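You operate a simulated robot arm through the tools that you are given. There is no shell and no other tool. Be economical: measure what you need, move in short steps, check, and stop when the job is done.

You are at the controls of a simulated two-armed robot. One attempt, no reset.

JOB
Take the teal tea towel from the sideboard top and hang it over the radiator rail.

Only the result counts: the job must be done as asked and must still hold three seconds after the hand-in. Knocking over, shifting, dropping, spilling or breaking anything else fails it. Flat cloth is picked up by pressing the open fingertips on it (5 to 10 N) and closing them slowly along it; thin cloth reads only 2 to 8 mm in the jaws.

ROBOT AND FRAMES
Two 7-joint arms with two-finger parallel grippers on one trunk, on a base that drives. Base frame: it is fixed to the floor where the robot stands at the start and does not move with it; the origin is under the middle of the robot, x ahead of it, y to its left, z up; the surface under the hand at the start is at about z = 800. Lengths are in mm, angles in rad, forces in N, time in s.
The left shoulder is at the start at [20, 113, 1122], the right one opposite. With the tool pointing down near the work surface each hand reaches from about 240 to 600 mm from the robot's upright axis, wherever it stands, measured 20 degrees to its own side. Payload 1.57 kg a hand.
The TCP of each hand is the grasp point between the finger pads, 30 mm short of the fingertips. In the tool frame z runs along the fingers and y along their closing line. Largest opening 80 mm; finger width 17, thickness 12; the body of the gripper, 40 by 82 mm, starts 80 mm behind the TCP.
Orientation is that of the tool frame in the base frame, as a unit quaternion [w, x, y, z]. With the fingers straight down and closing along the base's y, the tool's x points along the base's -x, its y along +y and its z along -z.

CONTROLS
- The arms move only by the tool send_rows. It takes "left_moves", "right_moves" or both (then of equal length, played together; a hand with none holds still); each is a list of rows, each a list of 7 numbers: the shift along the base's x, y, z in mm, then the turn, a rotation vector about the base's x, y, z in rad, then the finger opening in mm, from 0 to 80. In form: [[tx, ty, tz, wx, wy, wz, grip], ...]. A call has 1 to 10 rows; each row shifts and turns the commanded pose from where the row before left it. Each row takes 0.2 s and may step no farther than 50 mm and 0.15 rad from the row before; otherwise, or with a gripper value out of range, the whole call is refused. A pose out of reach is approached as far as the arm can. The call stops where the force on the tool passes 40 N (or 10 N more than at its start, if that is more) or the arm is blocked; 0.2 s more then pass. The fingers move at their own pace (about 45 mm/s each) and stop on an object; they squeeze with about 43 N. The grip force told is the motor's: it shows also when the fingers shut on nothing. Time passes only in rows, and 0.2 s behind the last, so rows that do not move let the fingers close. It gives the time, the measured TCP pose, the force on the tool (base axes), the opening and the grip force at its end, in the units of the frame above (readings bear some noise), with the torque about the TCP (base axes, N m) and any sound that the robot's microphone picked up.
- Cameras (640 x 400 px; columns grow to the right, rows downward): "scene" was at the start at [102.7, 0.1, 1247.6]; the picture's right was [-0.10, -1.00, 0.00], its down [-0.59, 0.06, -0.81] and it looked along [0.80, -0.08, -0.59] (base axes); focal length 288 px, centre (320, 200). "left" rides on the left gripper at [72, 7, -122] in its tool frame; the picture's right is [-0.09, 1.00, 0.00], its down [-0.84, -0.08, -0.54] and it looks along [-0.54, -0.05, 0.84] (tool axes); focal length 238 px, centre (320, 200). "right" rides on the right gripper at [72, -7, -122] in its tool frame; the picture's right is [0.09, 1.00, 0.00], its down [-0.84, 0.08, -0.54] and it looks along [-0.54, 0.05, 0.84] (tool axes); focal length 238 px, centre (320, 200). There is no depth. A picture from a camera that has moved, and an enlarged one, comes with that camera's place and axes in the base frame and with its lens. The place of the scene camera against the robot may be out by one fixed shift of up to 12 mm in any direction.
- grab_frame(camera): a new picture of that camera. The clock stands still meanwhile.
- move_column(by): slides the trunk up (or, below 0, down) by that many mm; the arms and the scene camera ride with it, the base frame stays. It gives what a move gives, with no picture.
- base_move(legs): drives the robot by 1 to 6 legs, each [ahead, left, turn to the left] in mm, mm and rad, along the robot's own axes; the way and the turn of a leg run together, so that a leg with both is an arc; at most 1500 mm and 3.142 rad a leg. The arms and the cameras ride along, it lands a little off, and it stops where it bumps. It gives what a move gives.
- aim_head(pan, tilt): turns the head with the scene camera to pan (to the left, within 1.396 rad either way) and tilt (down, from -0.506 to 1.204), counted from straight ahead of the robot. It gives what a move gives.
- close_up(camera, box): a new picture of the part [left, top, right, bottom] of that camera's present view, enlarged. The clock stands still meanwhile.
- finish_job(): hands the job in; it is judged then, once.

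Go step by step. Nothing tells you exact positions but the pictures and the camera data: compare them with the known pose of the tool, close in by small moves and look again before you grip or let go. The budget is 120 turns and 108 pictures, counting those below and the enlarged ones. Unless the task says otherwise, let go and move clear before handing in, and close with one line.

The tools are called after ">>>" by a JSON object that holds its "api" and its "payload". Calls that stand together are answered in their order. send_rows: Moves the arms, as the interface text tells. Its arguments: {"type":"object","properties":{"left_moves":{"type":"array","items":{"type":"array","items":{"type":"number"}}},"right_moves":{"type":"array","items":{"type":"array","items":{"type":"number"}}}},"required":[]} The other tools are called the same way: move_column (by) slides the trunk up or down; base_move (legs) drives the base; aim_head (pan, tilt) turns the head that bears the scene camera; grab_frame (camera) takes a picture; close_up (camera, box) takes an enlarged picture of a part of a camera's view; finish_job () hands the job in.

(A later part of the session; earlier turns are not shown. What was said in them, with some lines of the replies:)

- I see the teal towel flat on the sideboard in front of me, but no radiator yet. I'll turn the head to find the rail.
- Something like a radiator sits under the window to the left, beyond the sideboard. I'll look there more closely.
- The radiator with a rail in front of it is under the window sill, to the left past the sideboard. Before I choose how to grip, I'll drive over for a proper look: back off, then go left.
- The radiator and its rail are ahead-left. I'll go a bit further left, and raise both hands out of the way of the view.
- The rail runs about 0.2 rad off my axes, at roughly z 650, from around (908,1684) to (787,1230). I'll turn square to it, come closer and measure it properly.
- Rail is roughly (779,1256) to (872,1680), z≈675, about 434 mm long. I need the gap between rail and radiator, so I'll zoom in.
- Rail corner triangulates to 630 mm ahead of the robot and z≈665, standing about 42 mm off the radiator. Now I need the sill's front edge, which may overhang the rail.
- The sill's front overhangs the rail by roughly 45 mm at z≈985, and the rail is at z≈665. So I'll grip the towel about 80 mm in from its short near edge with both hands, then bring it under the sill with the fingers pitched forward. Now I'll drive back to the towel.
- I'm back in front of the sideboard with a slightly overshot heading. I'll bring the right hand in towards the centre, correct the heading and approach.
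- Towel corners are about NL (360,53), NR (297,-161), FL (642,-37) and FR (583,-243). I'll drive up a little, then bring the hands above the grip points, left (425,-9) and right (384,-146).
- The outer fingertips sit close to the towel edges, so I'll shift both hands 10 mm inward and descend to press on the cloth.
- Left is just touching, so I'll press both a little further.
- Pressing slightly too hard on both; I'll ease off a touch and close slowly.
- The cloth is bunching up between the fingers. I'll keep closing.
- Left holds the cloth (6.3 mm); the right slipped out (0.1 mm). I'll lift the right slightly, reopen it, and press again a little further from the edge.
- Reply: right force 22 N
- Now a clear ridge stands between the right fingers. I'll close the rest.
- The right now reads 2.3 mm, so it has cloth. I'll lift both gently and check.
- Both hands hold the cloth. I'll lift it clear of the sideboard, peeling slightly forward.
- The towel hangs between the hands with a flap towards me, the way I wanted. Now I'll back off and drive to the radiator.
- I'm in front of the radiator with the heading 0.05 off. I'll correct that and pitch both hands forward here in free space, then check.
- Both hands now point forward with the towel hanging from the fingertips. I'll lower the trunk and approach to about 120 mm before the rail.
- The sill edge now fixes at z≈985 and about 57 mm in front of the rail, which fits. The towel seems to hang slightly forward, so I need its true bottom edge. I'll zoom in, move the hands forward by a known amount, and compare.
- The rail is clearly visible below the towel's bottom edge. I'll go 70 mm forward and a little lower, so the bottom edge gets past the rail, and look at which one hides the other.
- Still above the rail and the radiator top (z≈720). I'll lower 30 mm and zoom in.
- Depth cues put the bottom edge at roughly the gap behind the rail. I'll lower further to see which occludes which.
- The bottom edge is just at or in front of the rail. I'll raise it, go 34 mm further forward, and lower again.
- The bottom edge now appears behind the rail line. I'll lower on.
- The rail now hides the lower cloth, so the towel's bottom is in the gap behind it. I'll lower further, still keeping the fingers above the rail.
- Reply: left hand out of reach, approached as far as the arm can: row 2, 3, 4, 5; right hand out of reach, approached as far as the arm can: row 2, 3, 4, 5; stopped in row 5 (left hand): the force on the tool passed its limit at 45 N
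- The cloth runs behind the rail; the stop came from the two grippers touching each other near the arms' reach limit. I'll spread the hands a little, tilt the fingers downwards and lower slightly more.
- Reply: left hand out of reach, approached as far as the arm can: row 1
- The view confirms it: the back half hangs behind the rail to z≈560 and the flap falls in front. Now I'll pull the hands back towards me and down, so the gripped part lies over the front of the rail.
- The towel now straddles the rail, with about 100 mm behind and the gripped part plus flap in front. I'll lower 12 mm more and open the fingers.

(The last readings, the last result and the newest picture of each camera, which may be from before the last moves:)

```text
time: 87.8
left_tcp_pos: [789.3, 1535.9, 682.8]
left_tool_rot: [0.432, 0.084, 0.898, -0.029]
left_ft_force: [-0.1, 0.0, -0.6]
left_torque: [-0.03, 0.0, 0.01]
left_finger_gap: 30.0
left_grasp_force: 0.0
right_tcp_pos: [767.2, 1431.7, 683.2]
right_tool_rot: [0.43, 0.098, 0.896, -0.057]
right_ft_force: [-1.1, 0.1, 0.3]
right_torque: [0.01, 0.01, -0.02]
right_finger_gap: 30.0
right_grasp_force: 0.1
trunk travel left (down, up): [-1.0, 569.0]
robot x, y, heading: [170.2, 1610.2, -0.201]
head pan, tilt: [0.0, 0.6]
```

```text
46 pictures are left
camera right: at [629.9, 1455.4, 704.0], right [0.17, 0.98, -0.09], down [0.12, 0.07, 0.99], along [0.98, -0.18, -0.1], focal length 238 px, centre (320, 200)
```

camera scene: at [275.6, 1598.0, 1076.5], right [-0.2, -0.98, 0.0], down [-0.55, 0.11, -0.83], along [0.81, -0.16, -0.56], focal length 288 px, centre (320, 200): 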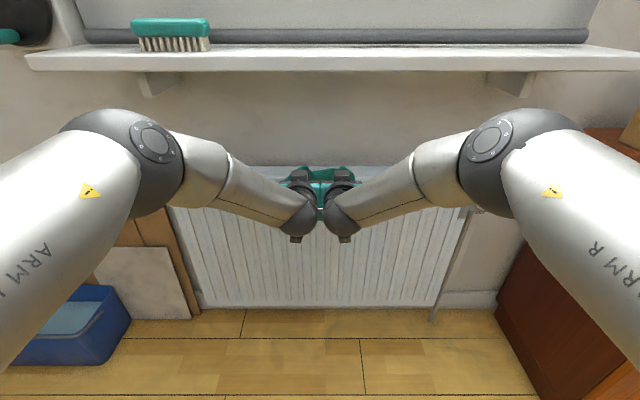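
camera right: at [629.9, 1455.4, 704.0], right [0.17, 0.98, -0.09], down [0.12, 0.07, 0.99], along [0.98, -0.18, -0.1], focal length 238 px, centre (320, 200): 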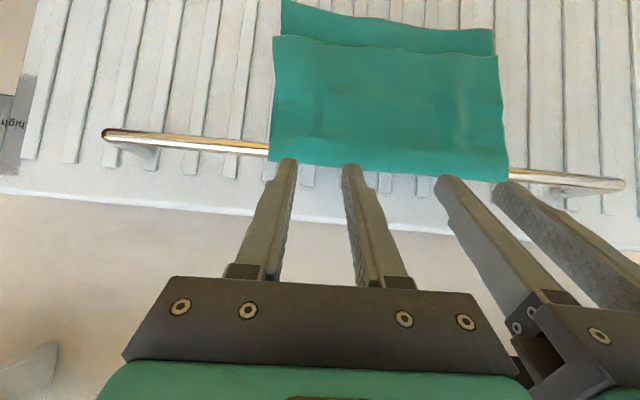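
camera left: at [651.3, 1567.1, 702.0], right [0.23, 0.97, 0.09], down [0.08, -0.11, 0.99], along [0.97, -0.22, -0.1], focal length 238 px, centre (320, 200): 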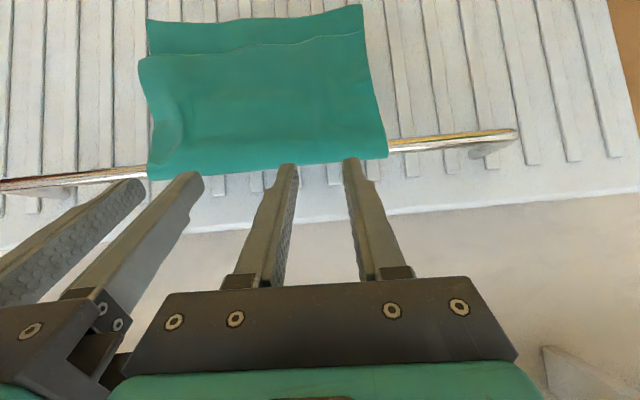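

The towel is draped evenly over the rail, front and back. I'll withdraw the hands back and up.

>>> {"api": "send_rows", "payload": {"left_moves": [[-14, 3, 10, 0, 0, 0, 30], [-20, 4, 14, 0, 0, 0, 30], [-20, 4, 14, 0, 0, 0, 30], [-20, 4, 14, 0, 0, 0, 30], [-20, 4, 10, 0, 0, 0, 30], [-20, 4, 10, 0, 0, 0, 30]], "right_moves": [[-14, 3, 10, 0, 0, 0, 30], [-20, 4, 14, 0, 0, 0, 30], [-20, 4, 14, 0, 0, 0, 30], [-20, 4, 14, 0, 0, 0, 30], [-20, 4, 10, 0, 0, 0, 30], [-20, 4, 10, 0, 0, 0, 30]]}}

>>> {"api": "base_move", "payload": {"legs": [[-250, 0, 0]]}}

>>> {"api": "grab_frame", "payload": {"camera": "scene"}}

>>> {"api": "grab_frame", "payload": {"camera": "left"}}

```text
time: 89.2
left_tcp_pos: [677.6, 1558.1, 755.8]
left_tool_rot: [0.432, 0.085, 0.897, -0.03]
left_ft_force: [-0.1, 0.0, -0.2]
left_torque: [0.01, 0.03, 0.02]
left_finger_gap: 30.2
left_grasp_force: 0.1
right_tcp_pos: [653.0, 1457.0, 755.7]
right_tool_rot: [0.429, 0.098, 0.896, -0.058]
right_ft_force: [0.5, 0.2, -0.4]
right_torque: [0.02, 0.01, 0.05]
right_finger_gap: 29.8
right_grasp_force: 0.0
trunk travel left (down, up): [-1.0, 569.0]
robot x, y, heading: [172.1, 1609.0, -0.2]
head pan, tilt: [0.0, 0.6]
```

```text
time: 91.0
left_tcp_pos: [433.7, 1607.7, 754.5]
left_tool_rot: [0.431, 0.085, 0.898, -0.03]
left_ft_force: [0.0, 0.6, -0.5]
left_torque: [0.04, -0.03, 0.02]
left_finger_gap: 30.1
left_grasp_force: 0.1
right_tcp_pos: [407.2, 1506.6, 754.7]
right_tool_rot: [0.43, 0.099, 0.896, -0.058]
right_ft_force: [-0.1, -0.1, -0.6]
right_torque: [-0.04, 0.0, 0.02]
right_finger_gap: 30.0
right_grasp_force: 0.1
trunk travel left (down, up): [-1.0, 569.0]
robot x, y, heading: [-72.9, 1659.8, -0.202]
head pan, tilt: [0.0, 0.6]
```

```text
45 pictures are left
camera scene: at [30.0, 1647.8, 1076.4], right [-0.2, -0.98, 0.0], down [-0.55, 0.11, -0.83], along [0.81, -0.17, -0.56], focal length 288 px, centre (320, 200)
```

scene: 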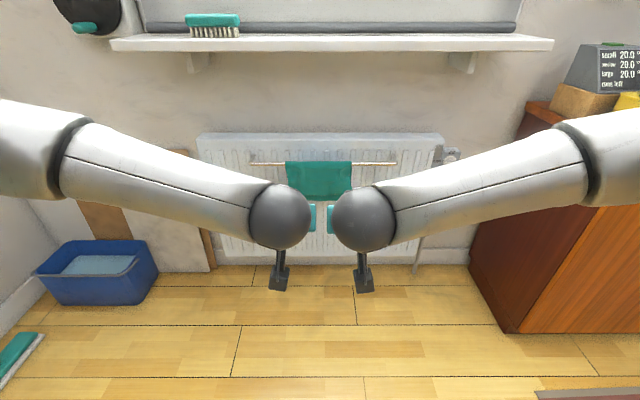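

```text
44 pictures are left
camera left: at [294.2, 1638.3, 772.7], right [0.23, 0.97, 0.09], down [0.08, -0.11, 0.99], along [0.97, -0.23, -0.1], focal length 238 px, centre (320, 200)
```

left: 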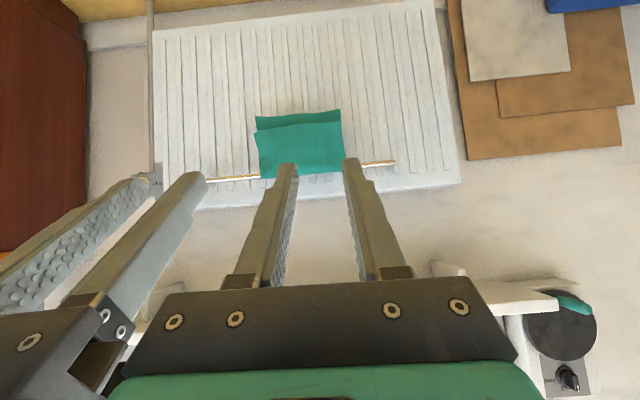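

The towel hangs still over the rail and both hands are well clear of it, so I'm handing in.

>>> {"api": "finish_job", "payload": {}}

```text
The job is handed in.
```

The teal tea towel is hanging over the radiator rail, draped roughly evenly front and back, and both hands are open and clear of it.
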